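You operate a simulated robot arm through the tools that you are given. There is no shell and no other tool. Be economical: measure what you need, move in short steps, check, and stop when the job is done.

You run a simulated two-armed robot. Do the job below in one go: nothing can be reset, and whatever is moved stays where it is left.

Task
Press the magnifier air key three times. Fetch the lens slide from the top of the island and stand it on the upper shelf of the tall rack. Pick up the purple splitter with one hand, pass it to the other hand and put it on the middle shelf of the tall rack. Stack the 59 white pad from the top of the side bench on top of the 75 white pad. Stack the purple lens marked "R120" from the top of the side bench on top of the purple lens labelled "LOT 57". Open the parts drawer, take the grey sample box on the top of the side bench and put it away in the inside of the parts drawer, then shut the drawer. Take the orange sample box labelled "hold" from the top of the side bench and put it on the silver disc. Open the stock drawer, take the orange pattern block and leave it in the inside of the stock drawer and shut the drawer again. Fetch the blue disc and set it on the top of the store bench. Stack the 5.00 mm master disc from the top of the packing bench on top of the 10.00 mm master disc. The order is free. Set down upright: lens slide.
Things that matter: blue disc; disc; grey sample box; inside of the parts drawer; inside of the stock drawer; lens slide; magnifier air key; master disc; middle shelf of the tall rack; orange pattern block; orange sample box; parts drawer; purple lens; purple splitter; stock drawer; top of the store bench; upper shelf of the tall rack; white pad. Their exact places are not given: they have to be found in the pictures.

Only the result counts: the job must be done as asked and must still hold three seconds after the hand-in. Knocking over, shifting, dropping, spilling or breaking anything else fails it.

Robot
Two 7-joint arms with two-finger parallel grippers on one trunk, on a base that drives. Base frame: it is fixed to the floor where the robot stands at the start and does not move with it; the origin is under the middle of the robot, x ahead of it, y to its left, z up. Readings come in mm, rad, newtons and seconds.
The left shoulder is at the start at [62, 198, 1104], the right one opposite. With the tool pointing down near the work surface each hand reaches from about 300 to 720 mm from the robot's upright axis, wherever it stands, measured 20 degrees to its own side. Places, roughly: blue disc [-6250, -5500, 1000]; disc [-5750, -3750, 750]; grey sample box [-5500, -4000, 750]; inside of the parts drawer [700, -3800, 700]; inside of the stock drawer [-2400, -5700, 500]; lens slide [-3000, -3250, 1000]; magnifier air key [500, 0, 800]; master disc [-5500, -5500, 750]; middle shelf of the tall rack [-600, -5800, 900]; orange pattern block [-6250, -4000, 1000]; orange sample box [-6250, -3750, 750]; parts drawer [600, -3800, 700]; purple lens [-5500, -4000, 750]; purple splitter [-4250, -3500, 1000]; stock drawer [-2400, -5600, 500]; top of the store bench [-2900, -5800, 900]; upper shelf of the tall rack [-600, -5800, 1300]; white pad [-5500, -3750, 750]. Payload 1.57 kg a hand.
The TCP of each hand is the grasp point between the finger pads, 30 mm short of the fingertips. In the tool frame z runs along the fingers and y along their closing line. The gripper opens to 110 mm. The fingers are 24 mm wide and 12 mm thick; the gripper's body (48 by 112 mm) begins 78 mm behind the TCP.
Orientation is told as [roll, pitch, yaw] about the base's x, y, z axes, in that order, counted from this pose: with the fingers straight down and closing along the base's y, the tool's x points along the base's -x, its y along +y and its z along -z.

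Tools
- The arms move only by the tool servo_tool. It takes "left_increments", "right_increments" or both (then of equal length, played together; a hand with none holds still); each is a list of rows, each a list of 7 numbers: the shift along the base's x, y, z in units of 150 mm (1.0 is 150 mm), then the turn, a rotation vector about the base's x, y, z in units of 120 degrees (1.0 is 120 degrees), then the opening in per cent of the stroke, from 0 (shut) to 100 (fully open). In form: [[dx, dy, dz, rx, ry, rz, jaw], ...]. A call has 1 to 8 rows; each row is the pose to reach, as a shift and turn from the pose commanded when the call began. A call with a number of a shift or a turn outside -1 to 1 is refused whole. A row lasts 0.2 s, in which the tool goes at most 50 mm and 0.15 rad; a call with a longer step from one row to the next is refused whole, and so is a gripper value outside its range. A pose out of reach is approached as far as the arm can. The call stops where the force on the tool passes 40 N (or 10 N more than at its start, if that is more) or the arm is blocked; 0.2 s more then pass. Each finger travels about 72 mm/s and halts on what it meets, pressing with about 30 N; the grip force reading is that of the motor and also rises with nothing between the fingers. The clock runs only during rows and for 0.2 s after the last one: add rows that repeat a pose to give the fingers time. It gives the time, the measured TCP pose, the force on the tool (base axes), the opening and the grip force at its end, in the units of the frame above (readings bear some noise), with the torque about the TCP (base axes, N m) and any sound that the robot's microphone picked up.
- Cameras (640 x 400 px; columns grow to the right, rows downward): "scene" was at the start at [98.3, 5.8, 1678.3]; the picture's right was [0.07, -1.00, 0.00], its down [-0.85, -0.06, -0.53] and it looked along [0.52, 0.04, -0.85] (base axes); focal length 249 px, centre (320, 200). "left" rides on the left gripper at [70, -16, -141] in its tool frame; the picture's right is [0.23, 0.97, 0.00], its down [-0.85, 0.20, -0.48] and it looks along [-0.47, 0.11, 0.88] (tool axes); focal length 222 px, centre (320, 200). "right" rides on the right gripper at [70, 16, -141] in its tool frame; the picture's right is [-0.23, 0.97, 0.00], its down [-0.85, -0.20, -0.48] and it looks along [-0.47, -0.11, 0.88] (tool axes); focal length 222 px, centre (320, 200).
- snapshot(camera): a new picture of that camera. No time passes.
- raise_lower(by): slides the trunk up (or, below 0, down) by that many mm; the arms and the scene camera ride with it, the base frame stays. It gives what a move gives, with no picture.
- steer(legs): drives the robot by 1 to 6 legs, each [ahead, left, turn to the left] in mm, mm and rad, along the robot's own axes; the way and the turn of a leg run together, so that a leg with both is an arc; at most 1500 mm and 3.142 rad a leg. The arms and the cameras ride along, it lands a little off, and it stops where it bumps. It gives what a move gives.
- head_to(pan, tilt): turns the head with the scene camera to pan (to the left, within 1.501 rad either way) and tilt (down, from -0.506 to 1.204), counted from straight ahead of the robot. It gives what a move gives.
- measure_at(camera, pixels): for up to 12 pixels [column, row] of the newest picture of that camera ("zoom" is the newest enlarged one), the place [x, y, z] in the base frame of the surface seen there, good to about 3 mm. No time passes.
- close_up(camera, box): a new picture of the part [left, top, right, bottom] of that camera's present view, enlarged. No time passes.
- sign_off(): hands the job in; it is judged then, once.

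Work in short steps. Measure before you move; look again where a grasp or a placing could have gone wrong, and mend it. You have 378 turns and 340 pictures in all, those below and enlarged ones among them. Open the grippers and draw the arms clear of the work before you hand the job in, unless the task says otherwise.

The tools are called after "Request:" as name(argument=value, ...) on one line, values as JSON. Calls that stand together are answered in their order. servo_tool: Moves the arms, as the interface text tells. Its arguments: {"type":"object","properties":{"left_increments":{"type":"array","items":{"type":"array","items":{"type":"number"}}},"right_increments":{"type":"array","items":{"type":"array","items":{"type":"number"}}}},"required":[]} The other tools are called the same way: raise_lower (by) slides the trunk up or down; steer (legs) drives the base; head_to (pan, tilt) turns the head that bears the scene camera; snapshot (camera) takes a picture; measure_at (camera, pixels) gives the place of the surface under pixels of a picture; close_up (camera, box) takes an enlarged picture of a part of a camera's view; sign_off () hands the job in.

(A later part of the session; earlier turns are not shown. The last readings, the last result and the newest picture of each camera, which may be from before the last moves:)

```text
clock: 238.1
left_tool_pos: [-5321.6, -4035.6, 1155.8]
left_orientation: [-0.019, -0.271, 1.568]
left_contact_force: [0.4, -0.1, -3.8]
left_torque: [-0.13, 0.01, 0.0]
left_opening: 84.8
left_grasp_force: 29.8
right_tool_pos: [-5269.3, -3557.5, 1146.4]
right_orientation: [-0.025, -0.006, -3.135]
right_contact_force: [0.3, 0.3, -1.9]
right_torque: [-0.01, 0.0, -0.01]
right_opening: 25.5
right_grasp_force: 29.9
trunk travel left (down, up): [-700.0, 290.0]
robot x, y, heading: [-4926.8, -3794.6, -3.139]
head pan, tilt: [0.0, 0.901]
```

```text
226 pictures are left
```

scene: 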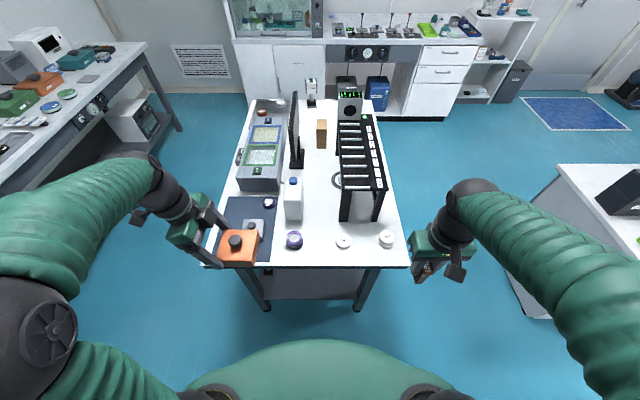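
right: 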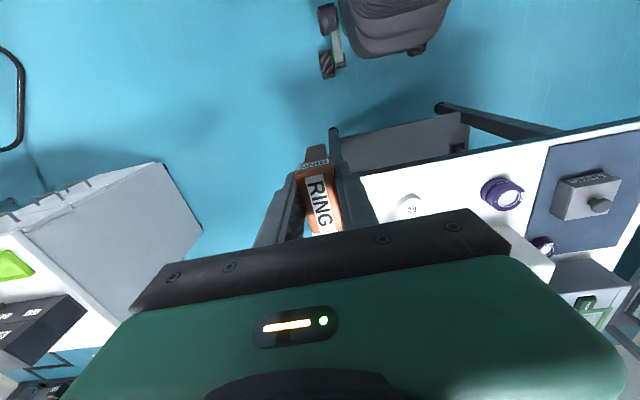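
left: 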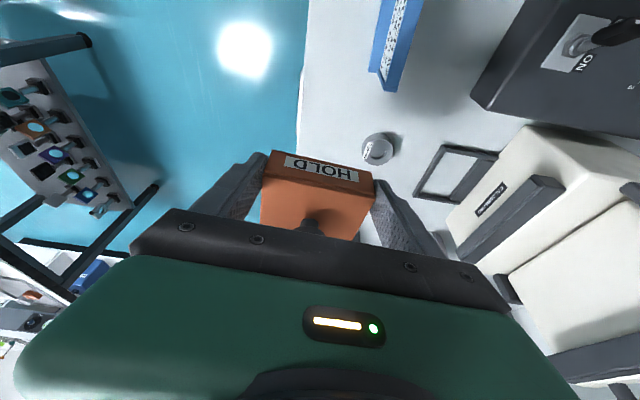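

Rotated cleanly. I drive forward 205 and right 215 to bring the box in line.

Request:
steer(legs=[[0, -215, 0], [205, 0, 0]])

Request:
servo_tool(left_increments=[[0, 0, 0, -0.003, 0.009, 0, 55], [0, 0, 0, -0.003, 0.009, 0, 55], [0, 0, 0, -0.003, 0.009, 0, 55], [0, 0, 0, -0.003, 0.009, 0, 55]])

Request:
snapshot(camera="scene")

Request:
snapshot(camera="left")

```text
clock: 241.0
left_tool_pos: [-5528.4, -3821.9, 1157.1]
left_orientation: [-0.015, -0.267, 1.574]
left_contact_force: [-0.2, 0.3, -3.2]
left_torque: [-0.21, 0.0, -0.01]
left_opening: 84.7
left_grasp_force: 29.9
right_tool_pos: [-5476.1, -3342.2, 1146.9]
right_orientation: [-0.022, -0.011, -3.134]
right_contact_force: [-0.2, 0.1, -1.5]
right_torque: [-0.02, 0.02, 0.01]
right_opening: 25.5
right_grasp_force: 29.8
trunk travel left (down, up): [-700.0, 290.0]
robot x, y, heading: [-5134.3, -3584.8, -3.135]
head pan, tilt: [0.0, 0.901]
```

```text
clock: 242.0
left_tool_pos: [-5531.4, -3823.7, 1156.3]
left_orientation: [0.001, -0.264, 1.569]
left_contact_force: [-0.1, 0.4, -3.4]
left_torque: [-0.17, 0.0, -0.01]
left_opening: 84.6
left_grasp_force: 30.2
right_tool_pos: [-5481.2, -3344.4, 1147.8]
right_orientation: [-0.025, -0.008, -3.133]
right_contact_force: [-0.2, 0.2, -0.3]
right_torque: [0.04, 0.0, 0.0]
right_opening: 25.5
right_grasp_force: 30.4
trunk travel left (down, up): [-700.0, 290.0]
robot x, y, heading: [-5134.4, -3579.2, -3.14]
head pan, tilt: [0.0, 0.901]
```

```text
225 pictures are left
```

scene: 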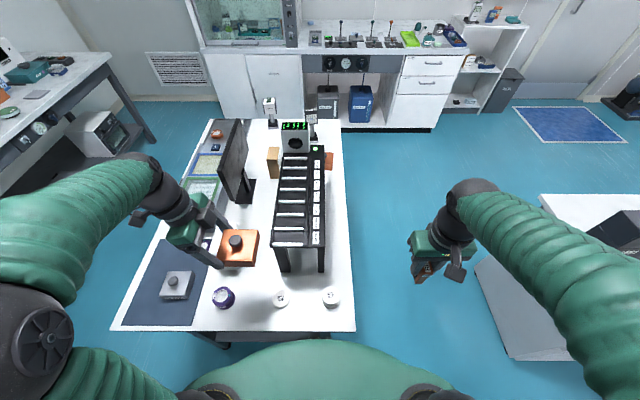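

```text
224 pictures are left
```

left: 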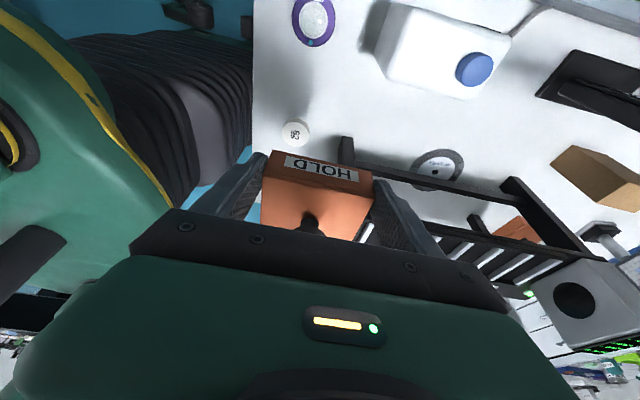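

The left camera sees the disc at (437,165). I measure its rim and the rack's near beams.

Request:
close_up(camera="left", box=[330, 120, 530, 245])

Request:
measure_at(camera="left", pixels=[[412, 168], [464, 170], [438, 152], [440, 162], [400, 175], [450, 185], [500, 200], [350, 150], [540, 225], [420, 180], [480, 212]])

```text
3.20 times, centred on (430, 182) of left
```

zoom: 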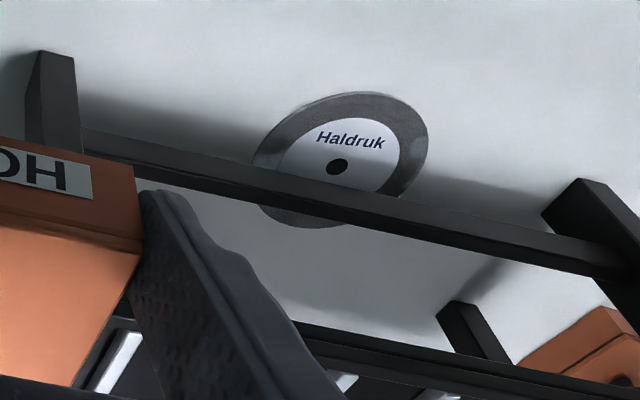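

```text
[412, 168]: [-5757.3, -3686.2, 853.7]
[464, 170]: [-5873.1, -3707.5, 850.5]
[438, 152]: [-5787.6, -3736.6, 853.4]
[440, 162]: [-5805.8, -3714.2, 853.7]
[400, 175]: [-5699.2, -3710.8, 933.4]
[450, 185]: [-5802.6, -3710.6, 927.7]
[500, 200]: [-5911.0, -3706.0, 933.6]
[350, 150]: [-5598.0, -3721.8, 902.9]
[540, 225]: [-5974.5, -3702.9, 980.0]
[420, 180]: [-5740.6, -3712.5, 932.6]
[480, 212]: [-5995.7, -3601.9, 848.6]
```

Disc centre ≈ (-5812,-3682), radius ≈55. The side stretcher at y≈-3711 matters for the knob; I measure its section.

Request:
close_up(camera="left", box=[410, 150, 470, 200])

Request:
measure_at(camera="left", pixels=[[430, 175], [430, 177], [430, 179], [430, 181], [430, 183], [430, 185], [460, 182], [460, 185], [460, 188], [460, 190], [460, 192]])

```text
8.00 times, centred on (440, 175) of left
```

zoom: 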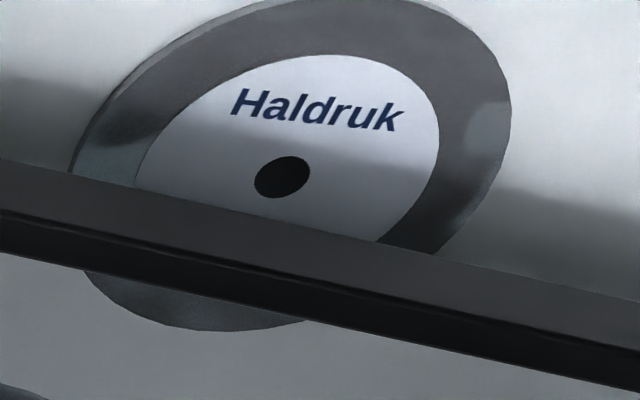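

```text
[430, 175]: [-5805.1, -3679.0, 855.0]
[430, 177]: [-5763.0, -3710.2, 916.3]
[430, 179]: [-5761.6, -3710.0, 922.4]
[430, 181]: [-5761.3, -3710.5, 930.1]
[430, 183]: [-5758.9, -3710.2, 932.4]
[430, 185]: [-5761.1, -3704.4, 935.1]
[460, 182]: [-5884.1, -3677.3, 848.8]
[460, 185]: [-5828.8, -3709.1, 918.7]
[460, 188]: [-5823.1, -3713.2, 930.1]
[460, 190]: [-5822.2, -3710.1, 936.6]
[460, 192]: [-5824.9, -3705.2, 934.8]
```

The knob may have to pass under the stretcher (bottom ≈914). I sample knob and lid heights from the scene view to learn the knob's height.

Request:
measure_at(camera="scene", pixels=[[236, 240], [235, 240], [237, 240], [236, 239], [236, 241], [234, 240], [225, 255], [235, 258], [245, 258], [250, 245], [250, 252], [228, 252]])

Request:
close_up(camera="scene", box=[210, 222, 266, 272])

```text
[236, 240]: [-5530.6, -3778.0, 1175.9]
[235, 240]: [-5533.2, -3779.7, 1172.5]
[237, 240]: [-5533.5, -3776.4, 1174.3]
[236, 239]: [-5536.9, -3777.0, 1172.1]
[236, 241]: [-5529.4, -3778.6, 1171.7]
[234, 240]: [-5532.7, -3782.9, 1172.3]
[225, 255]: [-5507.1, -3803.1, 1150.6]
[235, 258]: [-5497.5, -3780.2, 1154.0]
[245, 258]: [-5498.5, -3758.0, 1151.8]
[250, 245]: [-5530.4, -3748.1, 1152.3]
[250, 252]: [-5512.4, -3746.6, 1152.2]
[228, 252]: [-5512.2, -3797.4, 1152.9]
```

```text
8.00 times, centred on (238, 247) of scene
```

zoom: 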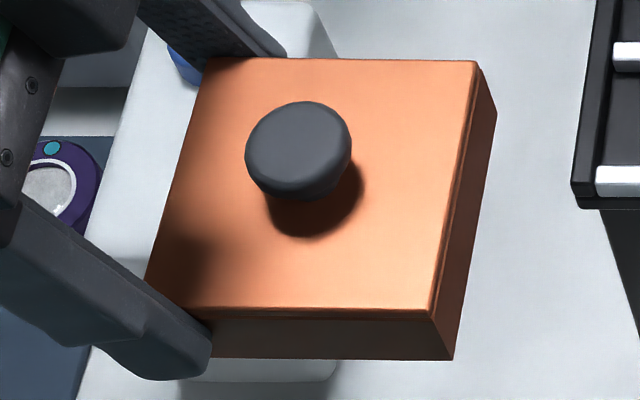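

Knob top would be ≈911.6 on the disc versus stretcher bottom ≈914.5. I first bring the box to x≈-5757 beside the rack at height, straightening the hand upright to keep clear of bottle and monitor.

Request:
servo_tool(left_increments=[[0, 0, 0.1, -0.06, 0, 0, 55], [-0.1, 0, 0.2, -0.1265, 0, 0, 55], [-0.4, 0, 0.2, -0.1265, 0, 0, 55], [-0.7, 0, 0.2, -0.1265, 0, 0, 55], [-1, 0, 0.2, -0.1265, 0, 0, 55], [-1, 0, 0.2, -0.1265, 0, 0, 55]])

Request:
servo_tool(left_increments=[[-0.25, 0, 0, 0, 0, 0, 55], [-0.5, 0, 0, 0, 0, 0, 55], [-0.5, 0, 0, 0, 0, 0, 55], [-0.5, 0, 0, 0, 0, 0, 55]])

Request:
snapshot(camera="left")

Request:
snapshot(camera="scene")

```text
clock: 243.4
left_tool_pos: [-5681.6, -3824.2, 1185.9]
left_orientation: [0.001, 0.0, 1.569]
left_contact_force: [-0.6, -0.1, -3.8]
left_torque: [-0.07, 0.0, -0.01]
left_opening: 84.8
left_grasp_force: 30.1
right_tool_pos: [-5479.9, -3344.5, 1147.3]
right_orientation: [-0.025, -0.008, -3.133]
right_contact_force: [-0.3, 0.9, -0.8]
right_torque: [-0.01, 0.0, -0.01]
right_opening: 25.3
right_grasp_force: 29.5
trunk travel left (down, up): [-700.0, 290.0]
robot x, y, heading: [-5139.1, -3581.0, -3.134]
head pan, tilt: [0.0, 0.901]
```

```text
clock: 244.4
left_tool_pos: [-5754.8, -3822.9, 1185.0]
left_orientation: [0.0, 0.001, 1.57]
left_contact_force: [-0.3, -0.4, -3.6]
left_torque: [-0.1, 0.0, 0.01]
left_opening: 84.7
left_grasp_force: 30.2
right_tool_pos: [-5479.9, -3343.9, 1145.7]
right_orientation: [-0.025, -0.007, -3.135]
right_contact_force: [0.5, 0.3, -1.3]
right_torque: [0.01, 0.0, 0.0]
right_opening: 25.7
right_grasp_force: 29.9
trunk travel left (down, up): [-700.0, 290.0]
robot x, y, heading: [-5137.0, -3582.6, -3.133]
head pan, tilt: [0.0, 0.901]
```

```text
220 pictures are left
```

left: 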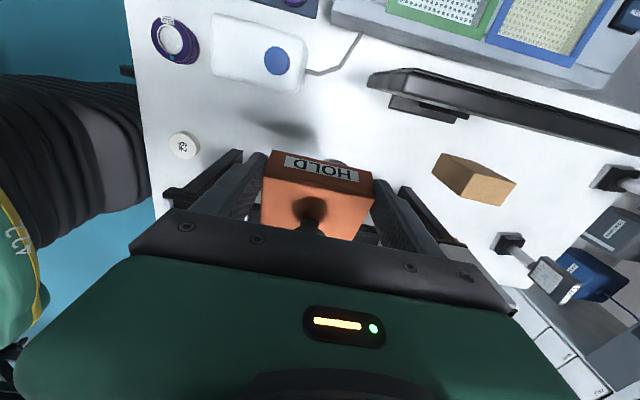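

```text
219 pictures are left
```

scene: 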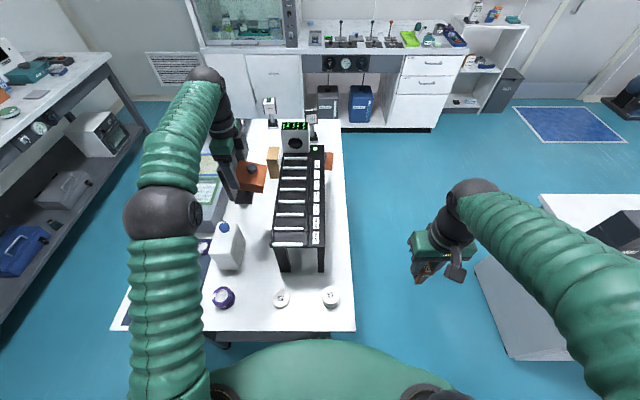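

I descend in stages, watching the forearm above the bottle.

Request:
servo_tool(left_increments=[[-0.02, 0, -0.25, 0, 0, 0, 55], [-0.02, 0, -0.5, 0, 0, 0, 55], [-0.02, 0, -0.75, 0, 0, 0, 55], [-0.02, 0, -1, 0, 0, 0, 55], [-0.02, 0, -1, 0, 0, 0, 55]])

Request:
snapshot(camera="left")

Request:
snapshot(camera="scene")

```text
clock: 245.6
left_tool_pos: [-5757.9, -3827.2, 1036.2]
left_orientation: [0.0, -0.001, 1.568]
left_contact_force: [0.9, -0.7, -3.9]
left_torque: [-0.1, -0.03, -0.05]
left_opening: 84.8
left_grasp_force: 29.9
right_tool_pos: [-5478.7, -3345.2, 1147.2]
right_orientation: [-0.022, -0.007, -3.133]
right_contact_force: [-0.3, 0.6, -1.9]
right_torque: [0.0, 0.02, 0.0]
right_opening: 25.3
right_grasp_force: 30.0
trunk travel left (down, up): [-700.0, 290.0]
robot x, y, heading: [-5137.7, -3583.6, -3.134]
head pan, tilt: [0.0, 0.901]
```

```text
218 pictures are left
```

left: 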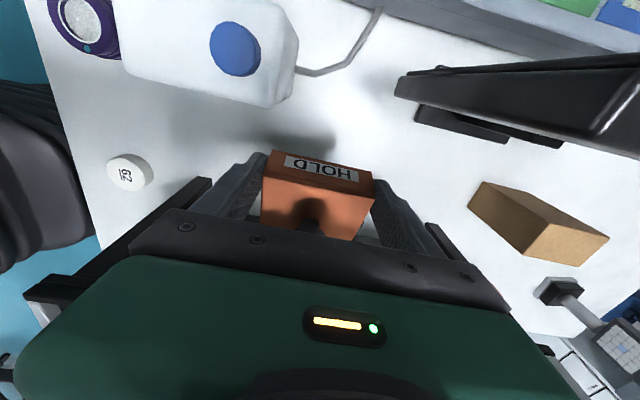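

```text
217 pictures are left
```

scene: 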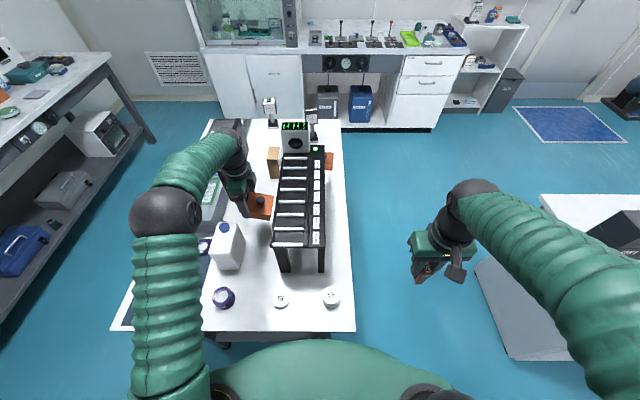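

Request:
measure_at(camera="scene", pixels=[[165, 212], [195, 165], [215, 150], [232, 128], [205, 180], [236, 170], [262, 200], [272, 215], [262, 190]])

Request:
measure_at(camera="left", pixels=[[400, 85], [420, 105], [290, 60], [240, 50], [200, 190], [440, 240], [150, 230]])

```text
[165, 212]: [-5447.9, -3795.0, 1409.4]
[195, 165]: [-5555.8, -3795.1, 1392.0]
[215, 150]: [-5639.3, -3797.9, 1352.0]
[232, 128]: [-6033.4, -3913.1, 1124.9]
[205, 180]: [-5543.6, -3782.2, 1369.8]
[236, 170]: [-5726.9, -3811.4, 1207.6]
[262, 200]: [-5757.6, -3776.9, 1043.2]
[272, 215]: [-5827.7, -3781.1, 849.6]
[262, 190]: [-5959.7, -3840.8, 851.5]
```

```text
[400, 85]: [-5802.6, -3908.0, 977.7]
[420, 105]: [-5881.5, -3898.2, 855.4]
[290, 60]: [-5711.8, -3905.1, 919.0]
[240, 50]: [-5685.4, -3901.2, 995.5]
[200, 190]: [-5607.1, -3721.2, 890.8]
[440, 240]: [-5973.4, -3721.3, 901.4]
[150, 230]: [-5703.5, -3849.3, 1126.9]
```

The forearm is high (z>1300); fine. Descend to TCP 942.

Request:
servo_tool(left_increments=[[0, 0.02, -0.2, 0, 0, 0, 55], [0, 0.02, -0.4, 0, 0, 0, 55], [0, 0.02, -0.62, 0, 0, 0, 55], [0, 0.02, -0.62, 0, 0, 0, 55]])

Request:
snapshot(camera="left")

```text
clock: 246.6
left_tool_pos: [-5758.6, -3821.1, 939.8]
left_orientation: [0.001, -0.001, 1.569]
left_contact_force: [0.6, 0.5, -2.0]
left_torque: [-0.11, 0.01, 0.02]
left_opening: 84.6
left_grasp_force: 30.1
right_tool_pos: [-5479.3, -3343.8, 1146.2]
right_orientation: [-0.027, -0.007, -3.133]
right_contact_force: [-0.2, 0.4, -0.4]
right_torque: [0.02, -0.02, -0.01]
right_opening: 25.5
right_grasp_force: 29.8
trunk travel left (down, up): [-700.0, 290.0]
robot x, y, heading: [-5136.1, -3581.9, -3.136]
head pan, tilt: [0.0, 0.901]
```

```text
216 pictures are left
```

left: 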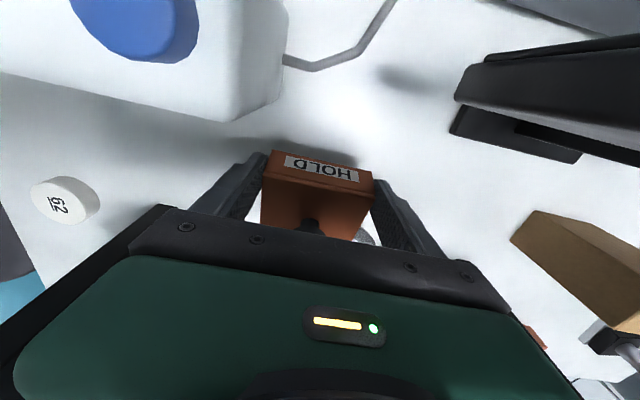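

Now level the box (lean back) while moving +y under the slab edge, staying ~10 mm above the disc.

Request:
servo_tool(left_increments=[[0, 0.06, 0, 0.045, 0, 0, 55], [0, 0.14, 0, 0.09, 0, 0, 55], [0, 0.2, -0.1, 0.1265, 0, 0, 55], [0, 0.24, -0.23, 0.1265, 0, 0, 55], [0, 0.24, -0.23, 0.1265, 0, 0, 55]])

Request:
snapshot(camera="left")

Request:
close_up(camera="scene", box=[220, 140, 340, 240])

```text
clock: 247.8
left_tool_pos: [-5759.5, -3784.1, 908.9]
left_orientation: [0.0, -0.265, 1.567]
left_contact_force: [0.4, 0.3, -4.1]
left_torque: [-0.17, 0.01, 0.01]
left_opening: 84.6
left_grasp_force: 30.1
right_tool_pos: [-5479.7, -3344.4, 1146.1]
right_orientation: [-0.025, -0.006, -3.134]
right_contact_force: [-0.1, 0.5, -0.8]
right_torque: [-0.03, 0.0, 0.01]
right_opening: 25.3
right_grasp_force: 29.9
trunk travel left (down, up): [-700.0, 290.0]
robot x, y, heading: [-5137.7, -3579.2, -3.132]
head pan, tilt: [0.0, 0.901]
```

```text
215 pictures are left
```

left: 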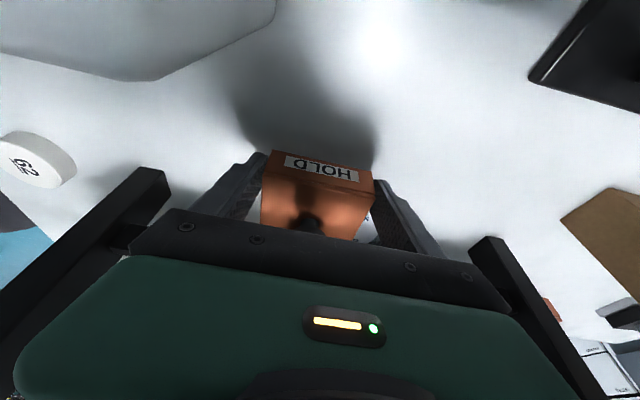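

```text
4.00 times, centred on (280, 190) of scene
```

zoom: 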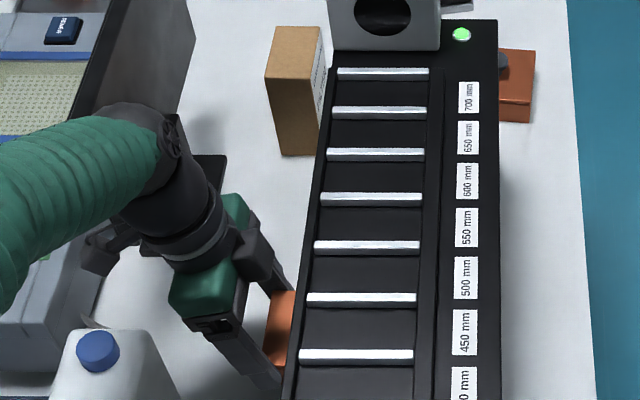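

I shift x to -5805 with the knob still outside the stretcher.

Request:
servo_tool(left_increments=[[-0.15, 0.02, 0, 0, 0, 0, 55], [-0.3, 0.04, 0, 0, 0, 0, 55], [-0.3, 0.04, -0.05, 0, 0, 0, 55], [-0.3, 0.04, -0.05, 0, 0, 0, 55]])

Request:
snapshot(camera="left")

```text
clock: 248.8
left_tool_pos: [-5804.9, -3779.4, 900.8]
left_orientation: [-0.001, -0.265, 1.569]
left_contact_force: [1.2, -0.3, -2.9]
left_torque: [-0.14, -0.01, -0.02]
left_opening: 85.0
left_grasp_force: 29.8
right_tool_pos: [-5480.5, -3344.6, 1146.0]
right_orientation: [-0.025, -0.005, -3.132]
right_contact_force: [0.5, -0.2, -1.2]
right_torque: [-0.06, 0.0, -0.01]
right_opening: 25.4
right_grasp_force: 29.2
trunk travel left (down, up): [-700.0, 290.0]
robot x, y, heading: [-5137.6, -3582.1, -3.135]
head pan, tilt: [0.0, 0.901]
```

```text
213 pictures are left
```

left: 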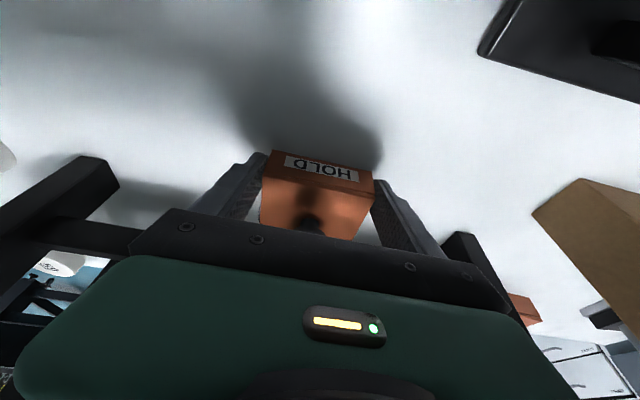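

Creep down to feel the disc.

Request:
servo_tool(left_increments=[[0, 0, -0.013, 0, 0, 0, 55], [0, 0, -0.023, 0, 0, 0, 55], [0, 0, -0.03, 0, 0, 0, 55], [0, 0, -0.03, 0, 0, 0, 55]])

Request:
servo_tool(left_increments=[[0, 0, -0.006, 0, 0, 0, 55], [0, 0, -0.006, 0, 0, 0, 55], [0, 0, -0.006, 0, 0, 0, 55]])

```text
clock: 249.8
left_tool_pos: [-5804.3, -3780.6, 896.1]
left_orientation: [0.002, -0.263, 1.569]
left_contact_force: [0.8, -0.2, -3.2]
left_torque: [-0.18, -0.01, -0.02]
left_opening: 84.8
left_grasp_force: 29.8
right_tool_pos: [-5480.0, -3344.8, 1145.9]
right_orientation: [-0.025, -0.007, -3.133]
right_contact_force: [-0.7, 0.2, 0.3]
right_torque: [-0.02, -0.01, 0.01]
right_opening: 25.4
right_grasp_force: 30.2
trunk travel left (down, up): [-700.0, 290.0]
robot x, y, heading: [-5135.6, -3584.3, -3.135]
head pan, tilt: [0.0, 0.901]
```

```text
clock: 250.6
left_tool_pos: [-5804.5, -3778.9, 895.1]
left_orientation: [0.001, -0.263, 1.571]
left_contact_force: [-0.4, -0.4, -2.5]
left_torque: [-0.16, 0.01, 0.0]
left_opening: 84.7
left_grasp_force: 30.2
right_tool_pos: [-5480.3, -3344.9, 1147.4]
right_orientation: [-0.024, -0.006, -3.134]
right_contact_force: [0.1, 0.3, 0.2]
right_torque: [0.0, 0.01, -0.04]
right_opening: 25.6
right_grasp_force: 30.4
trunk travel left (down, up): [-700.0, 290.0]
robot x, y, heading: [-5136.3, -3586.7, -3.134]
head pan, tilt: [0.0, 0.901]
```

Request:
servo_tool(left_increments=[[0, 0, -0.007, 0, 0, 0, 55], [0, 0, -0.007, 0, 0, 0, 55], [0, 0, -0.014, 0, 0, 0, 55], [0, 0, -0.014, 0, 0, 0, 55]])

```text
clock: 251.6
left_tool_pos: [-5803.0, -3779.5, 894.4]
left_orientation: [0.001, -0.264, 1.571]
left_contact_force: [-1.0, -1.3, 1.6]
left_torque: [0.25, 0.1, 0.11]
left_opening: 84.9
left_grasp_force: 30.1
right_tool_pos: [-5479.6, -3344.7, 1147.4]
right_orientation: [-0.023, -0.007, -3.133]
right_contact_force: [0.2, 0.0, -1.8]
right_torque: [-0.04, -0.01, 0.01]
right_opening: 25.5
right_grasp_force: 29.8
trunk travel left (down, up): [-700.0, 290.0]
robot x, y, heading: [-5140.9, -3584.0, -3.134]
head pan, tilt: [0.0, 0.901]
```

Contact felt at ~894. I raise ~1.3 mm and inch +y, watching for knob contact.

Request:
servo_tool(left_increments=[[0, 0, 0.011, 0, 0, 0, 55], [0, 0.03, 0.011, 0, 0, 0, 55], [0, 0.06, 0.011, 0, 0, 0, 55], [0, 0.09, 0.011, 0, 0, 0, 55]])

Request:
snapshot(camera="left")

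```text
clock: 252.6
left_tool_pos: [-5803.5, -3765.8, 894.1]
left_orientation: [0.0, -0.264, 1.571]
left_contact_force: [-0.1, 0.3, -3.2]
left_torque: [-0.12, 0.01, 0.02]
left_opening: 84.9
left_grasp_force: 29.8
right_tool_pos: [-5480.6, -3343.1, 1146.2]
right_orientation: [-0.025, -0.008, -3.133]
right_contact_force: [0.0, 1.2, -0.8]
right_torque: [-0.01, 0.02, -0.01]
right_opening: 25.4
right_grasp_force: 30.1
trunk travel left (down, up): [-700.0, 290.0]
robot x, y, heading: [-5136.4, -3580.3, -3.134]
head pan, tilt: [0.0, 0.901]
```

```text
212 pictures are left
```

left: 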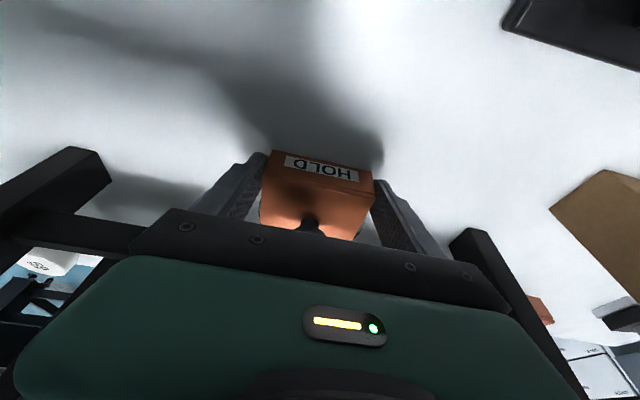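

No contact yet. Continue +12 mm slowly.

Request:
servo_tool(left_increments=[[0, 0.03, 0, 0, 0, 0, 55], [0, 0.055, 0, 0, 0, 0, 55], [0, 0.08, 0, 0, 0, 0, 55]])

```text
clock: 253.4
left_tool_pos: [-5804.0, -3753.6, 895.5]
left_orientation: [0.001, -0.264, 1.571]
left_contact_force: [-0.5, 0.7, -3.4]
left_torque: [-0.13, -0.02, 0.01]
left_opening: 84.6
left_grasp_force: 29.9
right_tool_pos: [-5480.5, -3343.8, 1146.2]
right_orientation: [-0.024, -0.006, -3.132]
right_contact_force: [-0.1, 0.4, -0.7]
right_torque: [0.02, -0.03, -0.01]
right_opening: 25.4
right_grasp_force: 30.0
trunk travel left (down, up): [-700.0, 290.0]
robot x, y, heading: [-5135.1, -3582.3, -3.135]
head pan, tilt: [0.0, 0.901]
```

Knob passes under. Continue.

Request:
servo_tool(left_increments=[[0, 0.03, 0, 0, 0, 0, 55], [0, 0.055, 0, 0, 0, 0, 55], [0, 0.08, 0, 0, 0, 0, 55]])

Request:
servo_tool(left_increments=[[0, 0.03, 0, 0, 0, 0, 55], [0, 0.055, 0, 0, 0, 0, 55], [0, 0.06, 0, 0, 0, 0, 55]])

Request:
snapshot(camera="left")

```text
clock: 254.2
left_tool_pos: [-5804.0, -3741.4, 895.1]
left_orientation: [0.002, -0.263, 1.569]
left_contact_force: [0.3, -0.7, -4.5]
left_torque: [-0.14, -0.02, -0.01]
left_opening: 84.8
left_grasp_force: 29.8
right_tool_pos: [-5479.5, -3344.6, 1147.3]
right_orientation: [-0.023, -0.008, -3.133]
right_contact_force: [-0.1, 0.4, -0.9]
right_torque: [0.04, -0.03, 0.0]
right_opening: 25.6
right_grasp_force: 30.2
trunk travel left (down, up): [-700.0, 290.0]
robot x, y, heading: [-5137.0, -3580.9, -3.136]
head pan, tilt: [0.0, 0.901]
```

```text
clock: 255.0
left_tool_pos: [-5804.8, -3732.0, 896.1]
left_orientation: [0.0, -0.264, 1.571]
left_contact_force: [-0.5, 0.0, -3.1]
left_torque: [-0.12, -0.01, 0.01]
left_opening: 84.8
left_grasp_force: 30.1
right_tool_pos: [-5480.3, -3345.3, 1146.0]
right_orientation: [-0.024, -0.006, -3.132]
right_contact_force: [0.3, -0.9, -1.0]
right_torque: [-0.02, -0.01, 0.02]
right_opening: 25.5
right_grasp_force: 30.7
trunk travel left (down, up): [-700.0, 290.0]
robot x, y, heading: [-5138.6, -3579.8, -3.134]
head pan, tilt: [0.0, 0.901]
```

```text
211 pictures are left
```

left: 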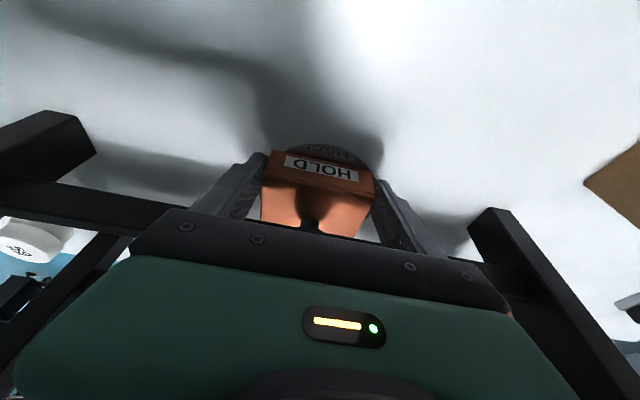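

Box centred over the disc. Lower until supported.

Request:
servo_tool(left_increments=[[0, 0, -0.008, 0, 0, 0, 55], [0, 0, -0.013, 0, 0, 0, 55], [0, 0, -0.016, 0, 0, 0, 55], [0, 0, -0.016, 0, 0, 0, 55]])

```text
clock: 256.0
left_tool_pos: [-5805.3, -3732.0, 894.0]
left_orientation: [0.005, -0.265, 1.569]
left_contact_force: [-0.6, 0.0, 4.6]
left_torque: [0.52, -0.04, 0.03]
left_opening: 85.0
left_grasp_force: 30.6
right_tool_pos: [-5480.2, -3344.3, 1146.2]
right_orientation: [-0.023, -0.007, -3.132]
right_contact_force: [0.3, -0.6, -0.4]
right_torque: [0.03, 0.01, 0.0]
right_opening: 25.5
right_grasp_force: 30.3
trunk travel left (down, up): [-700.0, 290.0]
robot x, y, heading: [-5137.5, -3581.8, -3.136]
head pan, tilt: [0.0, 0.901]
```

Supported. Open, then withdraw straight back in -y.

Request:
servo_tool(left_increments=[[0, 0, 0, 0, 0, 0, 85], [0, 0, 0, 0, 0, 0, 92], [0, 0, 0, 0, 0, 0, 95], [0, 0, 0, 0, 0, 0, 95]])

Request:
servo_tool(left_increments=[[0, -0.1, 0.01, 0, 0, 0, 95], [0, -0.2, 0.02, 0, 0, 0, 95], [0, -0.3, 0.02, 0, 0, 0, 95]])

Request:
snapshot(camera="left")

```text
clock: 257.0
left_tool_pos: [-5804.9, -3732.6, 893.4]
left_orientation: [0.001, -0.264, 1.569]
left_contact_force: [0.0, 0.1, 0.3]
left_torque: [-0.06, 0.03, -0.02]
left_opening: 104.3
left_grasp_force: 0.1
right_tool_pos: [-5480.2, -3345.0, 1146.8]
right_orientation: [-0.023, -0.008, -3.131]
right_contact_force: [1.3, 0.2, -1.0]
right_torque: [-0.02, 0.0, 0.01]
right_opening: 25.3
right_grasp_force: 30.4
trunk travel left (down, up): [-700.0, 290.0]
robot x, y, heading: [-5140.9, -3581.9, -3.135]
head pan, tilt: [0.0, 0.901]
```

```text
clock: 257.8
left_tool_pos: [-5802.9, -3780.1, 898.0]
left_orientation: [0.001, -0.265, 1.567]
left_contact_force: [-0.2, 0.7, 0.4]
left_torque: [0.0, -0.02, 0.0]
left_opening: 104.4
left_grasp_force: 0.0
right_tool_pos: [-5480.6, -3345.7, 1145.9]
right_orientation: [-0.025, -0.007, -3.135]
right_contact_force: [-1.0, 0.3, -1.4]
right_torque: [-0.02, 0.04, 0.01]
right_opening: 25.4
right_grasp_force: 29.7
trunk travel left (down, up): [-700.0, 290.0]
robot x, y, heading: [-5135.6, -3586.8, -3.133]
head pan, tilt: [0.0, 0.901]
```

```text
210 pictures are left
```

left: 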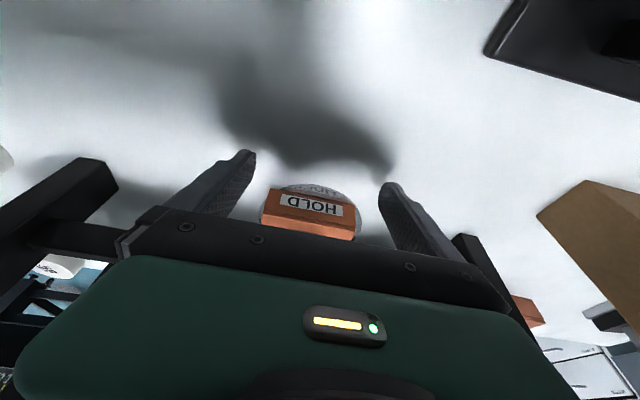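

The HOLD box rests on the disc. I retrace: x +45, straighten, rise.

Request:
servo_tool(left_increments=[[0.15, -0.02, 0, 0, 0, 0, 95], [0.3, -0.04, 0, 0, 0, 0, 80], [0.3, -0.12, 0.1, -0.045, 0, 0, 60], [0.3, -0.2, 0.2, -0.09, 0, 0, 60], [0.3, -0.27, 0.3, -0.1265, 0, 0, 60], [0.3, -0.27, 0.6, -0.1265, 0, 0, 60], [0.3, -0.27, 0.9, -0.1265, 0, 0, 60]])

Request:
servo_tool(left_increments=[[0, 0, 0.3, 0, 0, 0, 60], [0, 0, 0.6, 0, 0, 0, 60], [0, 0, 0.9, 0, 0, 0, 60], [0.25, 0, 1, 0, 0, 0, 60], [0.5, 0, 1, 0, 0, 0.06, 60], [0.75, 0, 1, 0, 0, 0.13, 60], [1, 0, 1, 0, 0, 0.2, 60]])

Request:
snapshot(camera="scene")

```text
clock: 259.4
left_tool_pos: [-5759.8, -3818.2, 1032.6]
left_orientation: [0.003, 0.001, 1.569]
left_contact_force: [-0.5, 0.1, -0.3]
left_torque: [0.0, 0.02, 0.0]
left_opening: 66.0
left_grasp_force: 0.1
right_tool_pos: [-5478.9, -3344.4, 1147.2]
right_orientation: [-0.025, -0.009, -3.133]
right_contact_force: [0.4, -0.9, -0.9]
right_torque: [0.01, 0.03, 0.02]
right_opening: 25.1
right_grasp_force: 29.9
trunk travel left (down, up): [-700.0, 290.0]
robot x, y, heading: [-5134.4, -3582.5, -3.134]
head pan, tilt: [0.0, 0.901]
```

```text
clock: 261.0
left_tool_pos: [-5608.3, -3814.6, 1183.5]
left_orientation: [0.002, 0.001, 1.991]
left_contact_force: [-0.7, 0.4, 0.9]
left_torque: [-0.01, 0.0, -0.02]
left_opening: 66.1
left_grasp_force: 0.1
right_tool_pos: [-5477.1, -3343.6, 1147.1]
right_orientation: [-0.024, -0.007, -3.135]
right_contact_force: [0.4, -0.5, -0.6]
right_torque: [-0.02, 0.02, -0.01]
right_opening: 25.6
right_grasp_force: 29.6
trunk travel left (down, up): [-700.0, 290.0]
robot x, y, heading: [-5136.0, -3580.9, -3.134]
head pan, tilt: [0.0, 0.901]
```

```text
209 pictures are left
```

scene: 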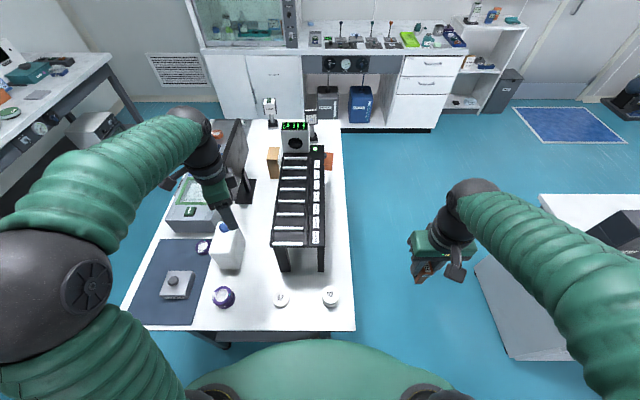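

I rotate the left hand back and retract it.

Request:
servo_tool(left_increments=[[0.1, 0, 0, 0, 0, 0.0686, 60], [0.2, 0, 0, 0, 0, 0.137, 60], [0.35, 0, 0, 0, 0, 0.206, 60], [0.5, -0.05, 0, 0, 0, 0.274, 60], [0.65, -0.1, 0, 0, 0, 0.343, 60], [0.8, -0.15, 0, 0, 0, 0.412, 60], [0.9, -0.2, 0, 0, 0, 0.48, 60], [1, -0.2, 0, 0, 0, 0.549, 60]])

Request:
close_up(camera="scene", box=[110, 120, 360, 340])

```text
clock: 262.8
left_tool_pos: [-5457.4, -3847.3, 1181.7]
left_orientation: [0.0, 0.0, 3.142]
left_contact_force: [0.3, 0.2, 0.1]
left_torque: [0.05, 0.0, -0.01]
left_opening: 66.0
left_grasp_force: 0.1
right_tool_pos: [-5480.0, -3344.5, 1147.1]
right_orientation: [-0.023, -0.006, -3.133]
right_contact_force: [0.0, 0.2, -0.5]
right_torque: [-0.01, 0.01, 0.0]
right_opening: 25.4
right_grasp_force: 29.8
trunk travel left (down, up): [-700.0, 290.0]
robot x, y, heading: [-5136.6, -3581.2, -3.13]
head pan, tilt: [0.0, 0.901]
```

```text
1.82 times, centred on (235, 230) of scene
```

zoom: 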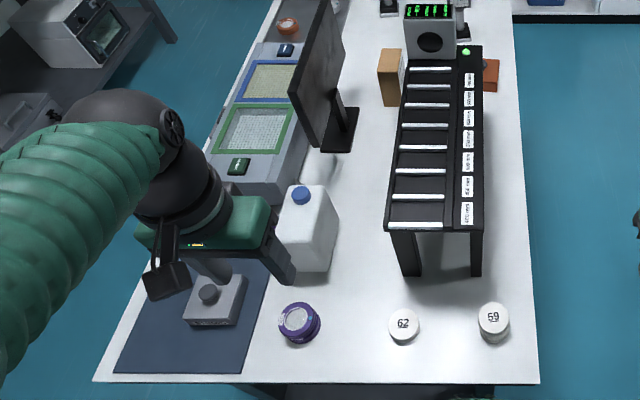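

All is well. I drive via the aisle to the blue disc on the packing bench.

Request:
steer(legs=[[-300, 0, 0], [0, 1165, -0.01], [1500, 0, 0], [170, 0, 0], [0, 0, 1.57]])

Request:
snapshot(camera="scene")

```text
clock: 282.2
left_tool_pos: [-6234.5, -5028.5, 1179.9]
left_orientation: [0.002, 0.0, -1.589]
left_contact_force: [0.4, 0.5, -0.5]
left_torque: [-0.04, 0.0, -0.02]
left_opening: 65.9
left_grasp_force: 0.0
right_tool_pos: [-6738.4, -5042.0, 1146.5]
right_orientation: [-0.024, -0.007, -1.577]
right_contact_force: [-0.4, -0.2, -1.0]
right_torque: [0.01, 0.01, 0.01]
right_opening: 25.2
right_grasp_force: 30.1
trunk travel left (down, up): [-700.0, 290.0]
robot x, y, heading: [-6496.3, -4708.5, -1.579]
head pan, tilt: [0.0, 0.901]
```

```text
207 pictures are left
```

scene: 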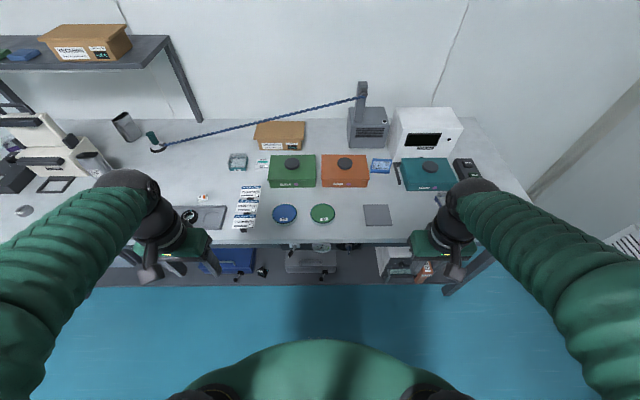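

Request:
steer(legs=[[130, 0, 0]])

Request:
servo_tool(left_increments=[[-0.2, -0.2, -0.1, 0, 0, 0.007, 100], [-0.4, -0.4, -0.2, 0, 0, 0.007, 100], [-0.6, -0.6, -0.3, 0, 0, 0.007, 100], [-0.8, -0.8, -0.4, 0, 0, 0.007, 100], [-0.9, -1, -0.55, 0, 0, 0.007, 100], [-0.9, -1, -0.7, 0, 0, 0.007, 100]])

Request:
snapshot(camera="left")

```text
clock: 283.5
left_tool_pos: [-6235.6, -5157.1, 1181.7]
left_orientation: [0.003, 0.0, -1.588]
left_contact_force: [0.2, -0.2, -0.5]
left_torque: [-0.01, -0.01, -0.02]
left_opening: 66.3
left_grasp_force: 0.1
right_tool_pos: [-6737.7, -5171.2, 1147.6]
right_orientation: [-0.025, -0.009, -1.575]
right_contact_force: [0.8, 0.8, -1.1]
right_torque: [-0.02, 0.01, 0.0]
right_opening: 25.6
right_grasp_force: 30.3
trunk travel left (down, up): [-700.0, 290.0]
robot x, y, heading: [-6496.4, -4834.1, -1.577]
head pan, tilt: [0.0, 0.901]
```

```text
clock: 284.9
left_tool_pos: [-6370.5, -5309.1, 1074.8]
left_orientation: [0.001, 0.0, -1.573]
left_contact_force: [-0.3, 0.8, -0.3]
left_torque: [-0.01, -0.01, -0.01]
left_opening: 110.0
left_grasp_force: 0.1
right_tool_pos: [-6738.7, -5173.9, 1145.9]
right_orientation: [-0.024, -0.007, -1.577]
right_contact_force: [0.4, 0.1, -1.0]
right_torque: [-0.03, 0.0, 0.01]
right_opening: 25.6
right_grasp_force: 30.3
trunk travel left (down, up): [-700.0, 290.0]
robot x, y, heading: [-6497.0, -4840.6, -1.581]
head pan, tilt: [0.0, 0.901]
```

```text
206 pictures are left
```

left: 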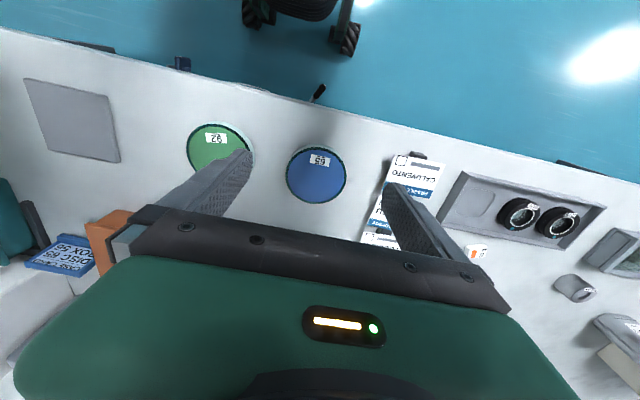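

Request:
close_up(camera="left", box=[270, 130, 370, 220])

Request:
measure_at(camera="left", pixels=[[287, 177], [345, 172], [316, 149], [317, 201], [316, 175], [249, 150], [410, 160], [400, 190]])

```text
4.44 times, centred on (320, 175) of left
```

zoom: 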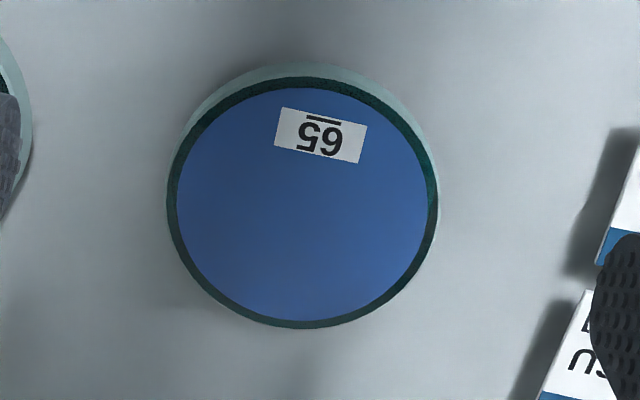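

```text
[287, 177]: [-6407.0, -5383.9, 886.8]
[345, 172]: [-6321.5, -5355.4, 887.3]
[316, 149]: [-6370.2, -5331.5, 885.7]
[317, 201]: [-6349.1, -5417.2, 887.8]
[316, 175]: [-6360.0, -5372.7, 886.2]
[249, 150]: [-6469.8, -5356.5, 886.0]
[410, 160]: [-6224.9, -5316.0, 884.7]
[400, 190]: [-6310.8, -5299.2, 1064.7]
```

Request:
measure_at(camera="left", pixels=[[386, 175], [384, 185], [380, 196], [376, 205], [370, 215], [388, 165], [250, 143], [253, 165]])

```text
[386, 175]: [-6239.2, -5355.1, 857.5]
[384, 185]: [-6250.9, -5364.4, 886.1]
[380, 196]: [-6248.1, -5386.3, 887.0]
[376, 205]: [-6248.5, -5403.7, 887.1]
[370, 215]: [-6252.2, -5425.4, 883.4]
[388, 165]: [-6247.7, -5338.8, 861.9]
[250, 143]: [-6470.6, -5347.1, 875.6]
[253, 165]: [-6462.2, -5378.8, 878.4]
```

Clear on both sides (gap to green ≈60, to cards ≈58). I align and descend.

Request:
servo_tool(left_increments=[[0.05, -0.22, 0, 0, 0, 0, 97], [0.05, -0.43, -0.1, 0, 0, 0, 97], [0.05, -0.43, -0.4, 0, 0, 0, 97], [0.05, -0.43, -0.7, 0, 0, 0, 97], [0.05, -0.43, -0.8, 0, 0, 0, 97], [0.05, -0.43, -0.8, 0, 0, 0, 97]])

Request:
snapshot(camera="left")

```text
clock: 286.3
left_tool_pos: [-6362.7, -5373.4, 955.0]
left_orientation: [0.0, -0.001, -1.572]
left_contact_force: [1.4, 0.3, 0.3]
left_torque: [0.04, 0.0, 0.02]
left_opening: 106.8
left_grasp_force: 0.0
right_tool_pos: [-6738.0, -5172.8, 1146.2]
right_orientation: [-0.025, -0.006, -1.577]
right_contact_force: [0.4, -0.3, -1.2]
right_torque: [0.01, 0.01, 0.0]
right_opening: 25.3
right_grasp_force: 30.2
trunk travel left (down, up): [-700.0, 290.0]
robot x, y, heading: [-6498.6, -4834.2, -1.576]
head pan, tilt: [0.0, 0.901]
```

```text
204 pictures are left
```

left: 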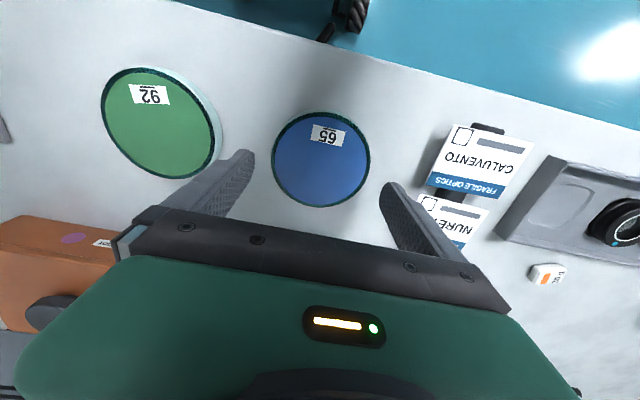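

Request:
servo_tool(left_increments=[[0, 0, -0.2, 0, 0, 0, 97], [0, 0, -0.4, 0, 0, 0, 97], [0, 0, -0.41, 0, 0, 0, 90], [0, 0, -0.41, 0, 0, 0, 70], [0, 0, -0.41, 0, 0, 0, 60], [0, 0, -0.41, 0, 0, 0, 60]])

Request:
servo_tool(left_increments=[[0, 0, 0.1, 0, 0, 0, 60], [0, 0, 0.3, 0, 0, 0, 60], [0, 0, 0.6, 0, 0, 0, 60]])

Request:
snapshot(camera="left")

```text
clock: 287.7
left_tool_pos: [-6362.7, -5374.2, 893.4]
left_orientation: [0.001, 0.001, -1.571]
left_contact_force: [0.8, 0.7, -0.2]
left_torque: [-0.1, 0.06, 0.02]
left_opening: 99.5
left_grasp_force: 30.4
right_tool_pos: [-6738.0, -5174.4, 1147.2]
right_orientation: [-0.025, -0.008, -1.576]
right_contact_force: [0.1, 0.0, -0.5]
right_torque: [0.04, -0.03, 0.01]
right_opening: 25.5
right_grasp_force: 29.7
trunk travel left (down, up): [-700.0, 290.0]
robot x, y, heading: [-6497.8, -4835.3, -1.58]
head pan, tilt: [0.0, 0.901]
```

```text
clock: 288.5
left_tool_pos: [-6362.3, -5374.2, 984.3]
left_orientation: [0.001, 0.002, -1.573]
left_contact_force: [-0.7, -0.1, -2.6]
left_torque: [-0.01, 0.02, 0.04]
left_opening: 99.2
left_grasp_force: 30.1
right_tool_pos: [-6738.9, -5173.7, 1145.8]
right_orientation: [-0.025, -0.006, -1.575]
right_contact_force: [0.4, -0.7, -1.6]
right_torque: [0.02, 0.0, -0.01]
right_opening: 25.5
right_grasp_force: 29.8
trunk travel left (down, up): [-700.0, 290.0]
robot x, y, heading: [-6494.1, -4838.6, -1.58]
head pan, tilt: [0.0, 0.901]
```

```text
203 pictures are left
```

left: 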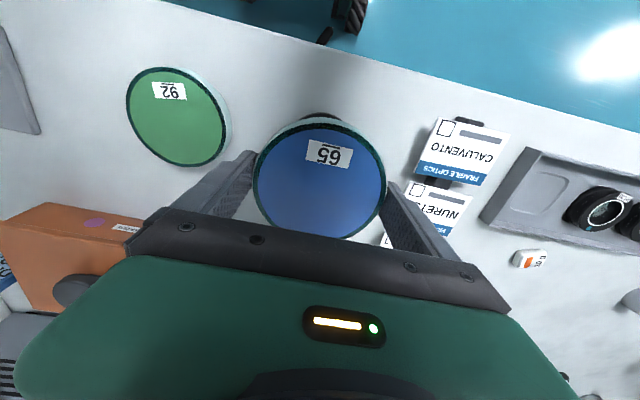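

Blue disc held (99 mm). I retract, back off, turn to +x and look along the aisle.

Request:
servo_tool(left_increments=[[0, 0.25, 0.2, 0, 0, 0, 60], [0.1, 0.5, 0.4, 0, 0, 0, 60], [0.2, 0.75, 0.6, 0, 0, 0, 60], [0.35, 1, 0.7, 0, 0, 0, 60], [0.5, 1, 0.9, 0, 0, 0, 60]])

Request:
steer(legs=[[-180, 0, 0], [0, 0, 1.58], [1500, 0, 0], [300, 0, 0]])

Request:
head_to(pan=-0.1, tilt=0.5)

Request:
snapshot(camera="scene")

```text
refused: row 2 steps farther than a row can; nothing moved
```

```text
clock: 302.5
left_tool_pos: [-4172.9, -4496.0, 984.6]
left_orientation: [0.002, 0.0, 0.011]
left_contact_force: [-0.1, 0.4, -3.4]
left_torque: [0.02, -0.02, -0.01]
left_opening: 99.3
left_grasp_force: 29.8
right_tool_pos: [-4368.5, -4874.1, 1145.9]
right_orientation: [-0.025, -0.008, 0.006]
right_contact_force: [1.3, 0.3, -0.6]
right_torque: [-0.03, 0.0, -0.02]
right_opening: 25.8
right_grasp_force: 30.7
trunk travel left (down, up): [-700.0, 290.0]
robot x, y, heading: [-4710.8, -4632.0, 0.008]
head pan, tilt: [0.0, 0.901]
```

```text
clock: 303.3
left_tool_pos: [-4171.4, -4495.6, 983.4]
left_orientation: [0.002, 0.003, 0.01]
left_contact_force: [0.7, 0.5, -2.7]
left_torque: [-0.02, 0.04, -0.01]
left_opening: 99.4
left_grasp_force: 29.7
right_tool_pos: [-4368.1, -4873.8, 1145.6]
right_orientation: [-0.024, -0.004, 0.007]
right_contact_force: [-0.6, 1.0, -2.2]
right_torque: [0.01, 0.0, 0.02]
right_opening: 25.8
right_grasp_force: 30.5
trunk travel left (down, up): [-700.0, 290.0]
robot x, y, heading: [-4708.5, -4636.9, 0.001]
head pan, tilt: [-0.099, 0.499]
```

```text
202 pictures are left
```

scene: 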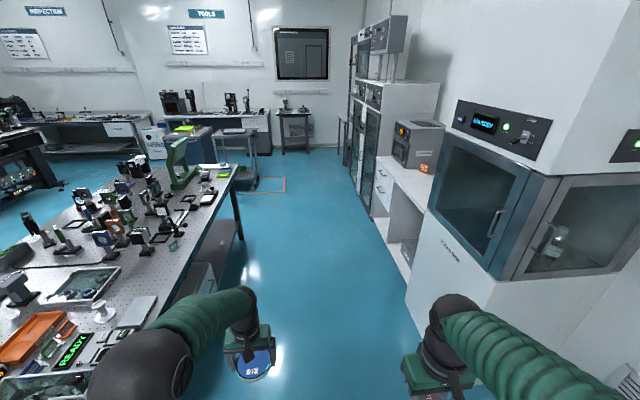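

The retraction was refused but the sweep stayed clear. I measure the passage: island edge, clean cabinet, store bench.

Request:
measure_at(camera="scene", pixels=[[405, 300], [375, 215], [425, 170], [420, 205], [385, 175], [235, 175], [240, 235], [430, 130], [300, 290], [378, 180], [370, 190], [405, 262]])

Request:
close_up(camera="scene", box=[340, 110, 450, 260])

```text
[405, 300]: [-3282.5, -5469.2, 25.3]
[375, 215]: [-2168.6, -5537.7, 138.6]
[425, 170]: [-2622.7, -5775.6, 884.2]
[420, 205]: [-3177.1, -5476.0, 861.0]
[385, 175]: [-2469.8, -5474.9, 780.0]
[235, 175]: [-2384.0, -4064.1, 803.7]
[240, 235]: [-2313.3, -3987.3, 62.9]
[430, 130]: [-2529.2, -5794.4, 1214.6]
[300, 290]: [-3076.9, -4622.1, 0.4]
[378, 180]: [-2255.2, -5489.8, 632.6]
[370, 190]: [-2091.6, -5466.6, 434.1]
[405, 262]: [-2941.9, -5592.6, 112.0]
```

```text
2.67 times, centred on (395, 185) of scene
```

zoom: 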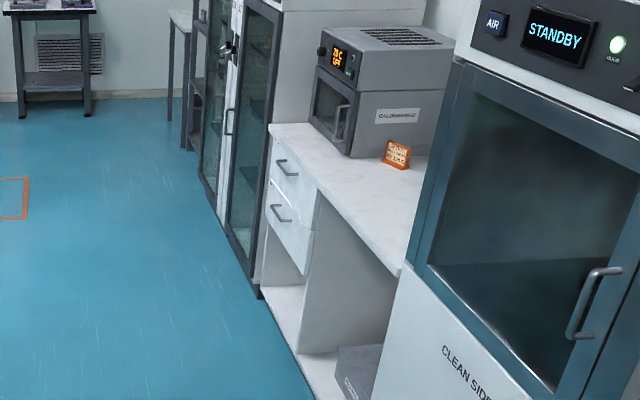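

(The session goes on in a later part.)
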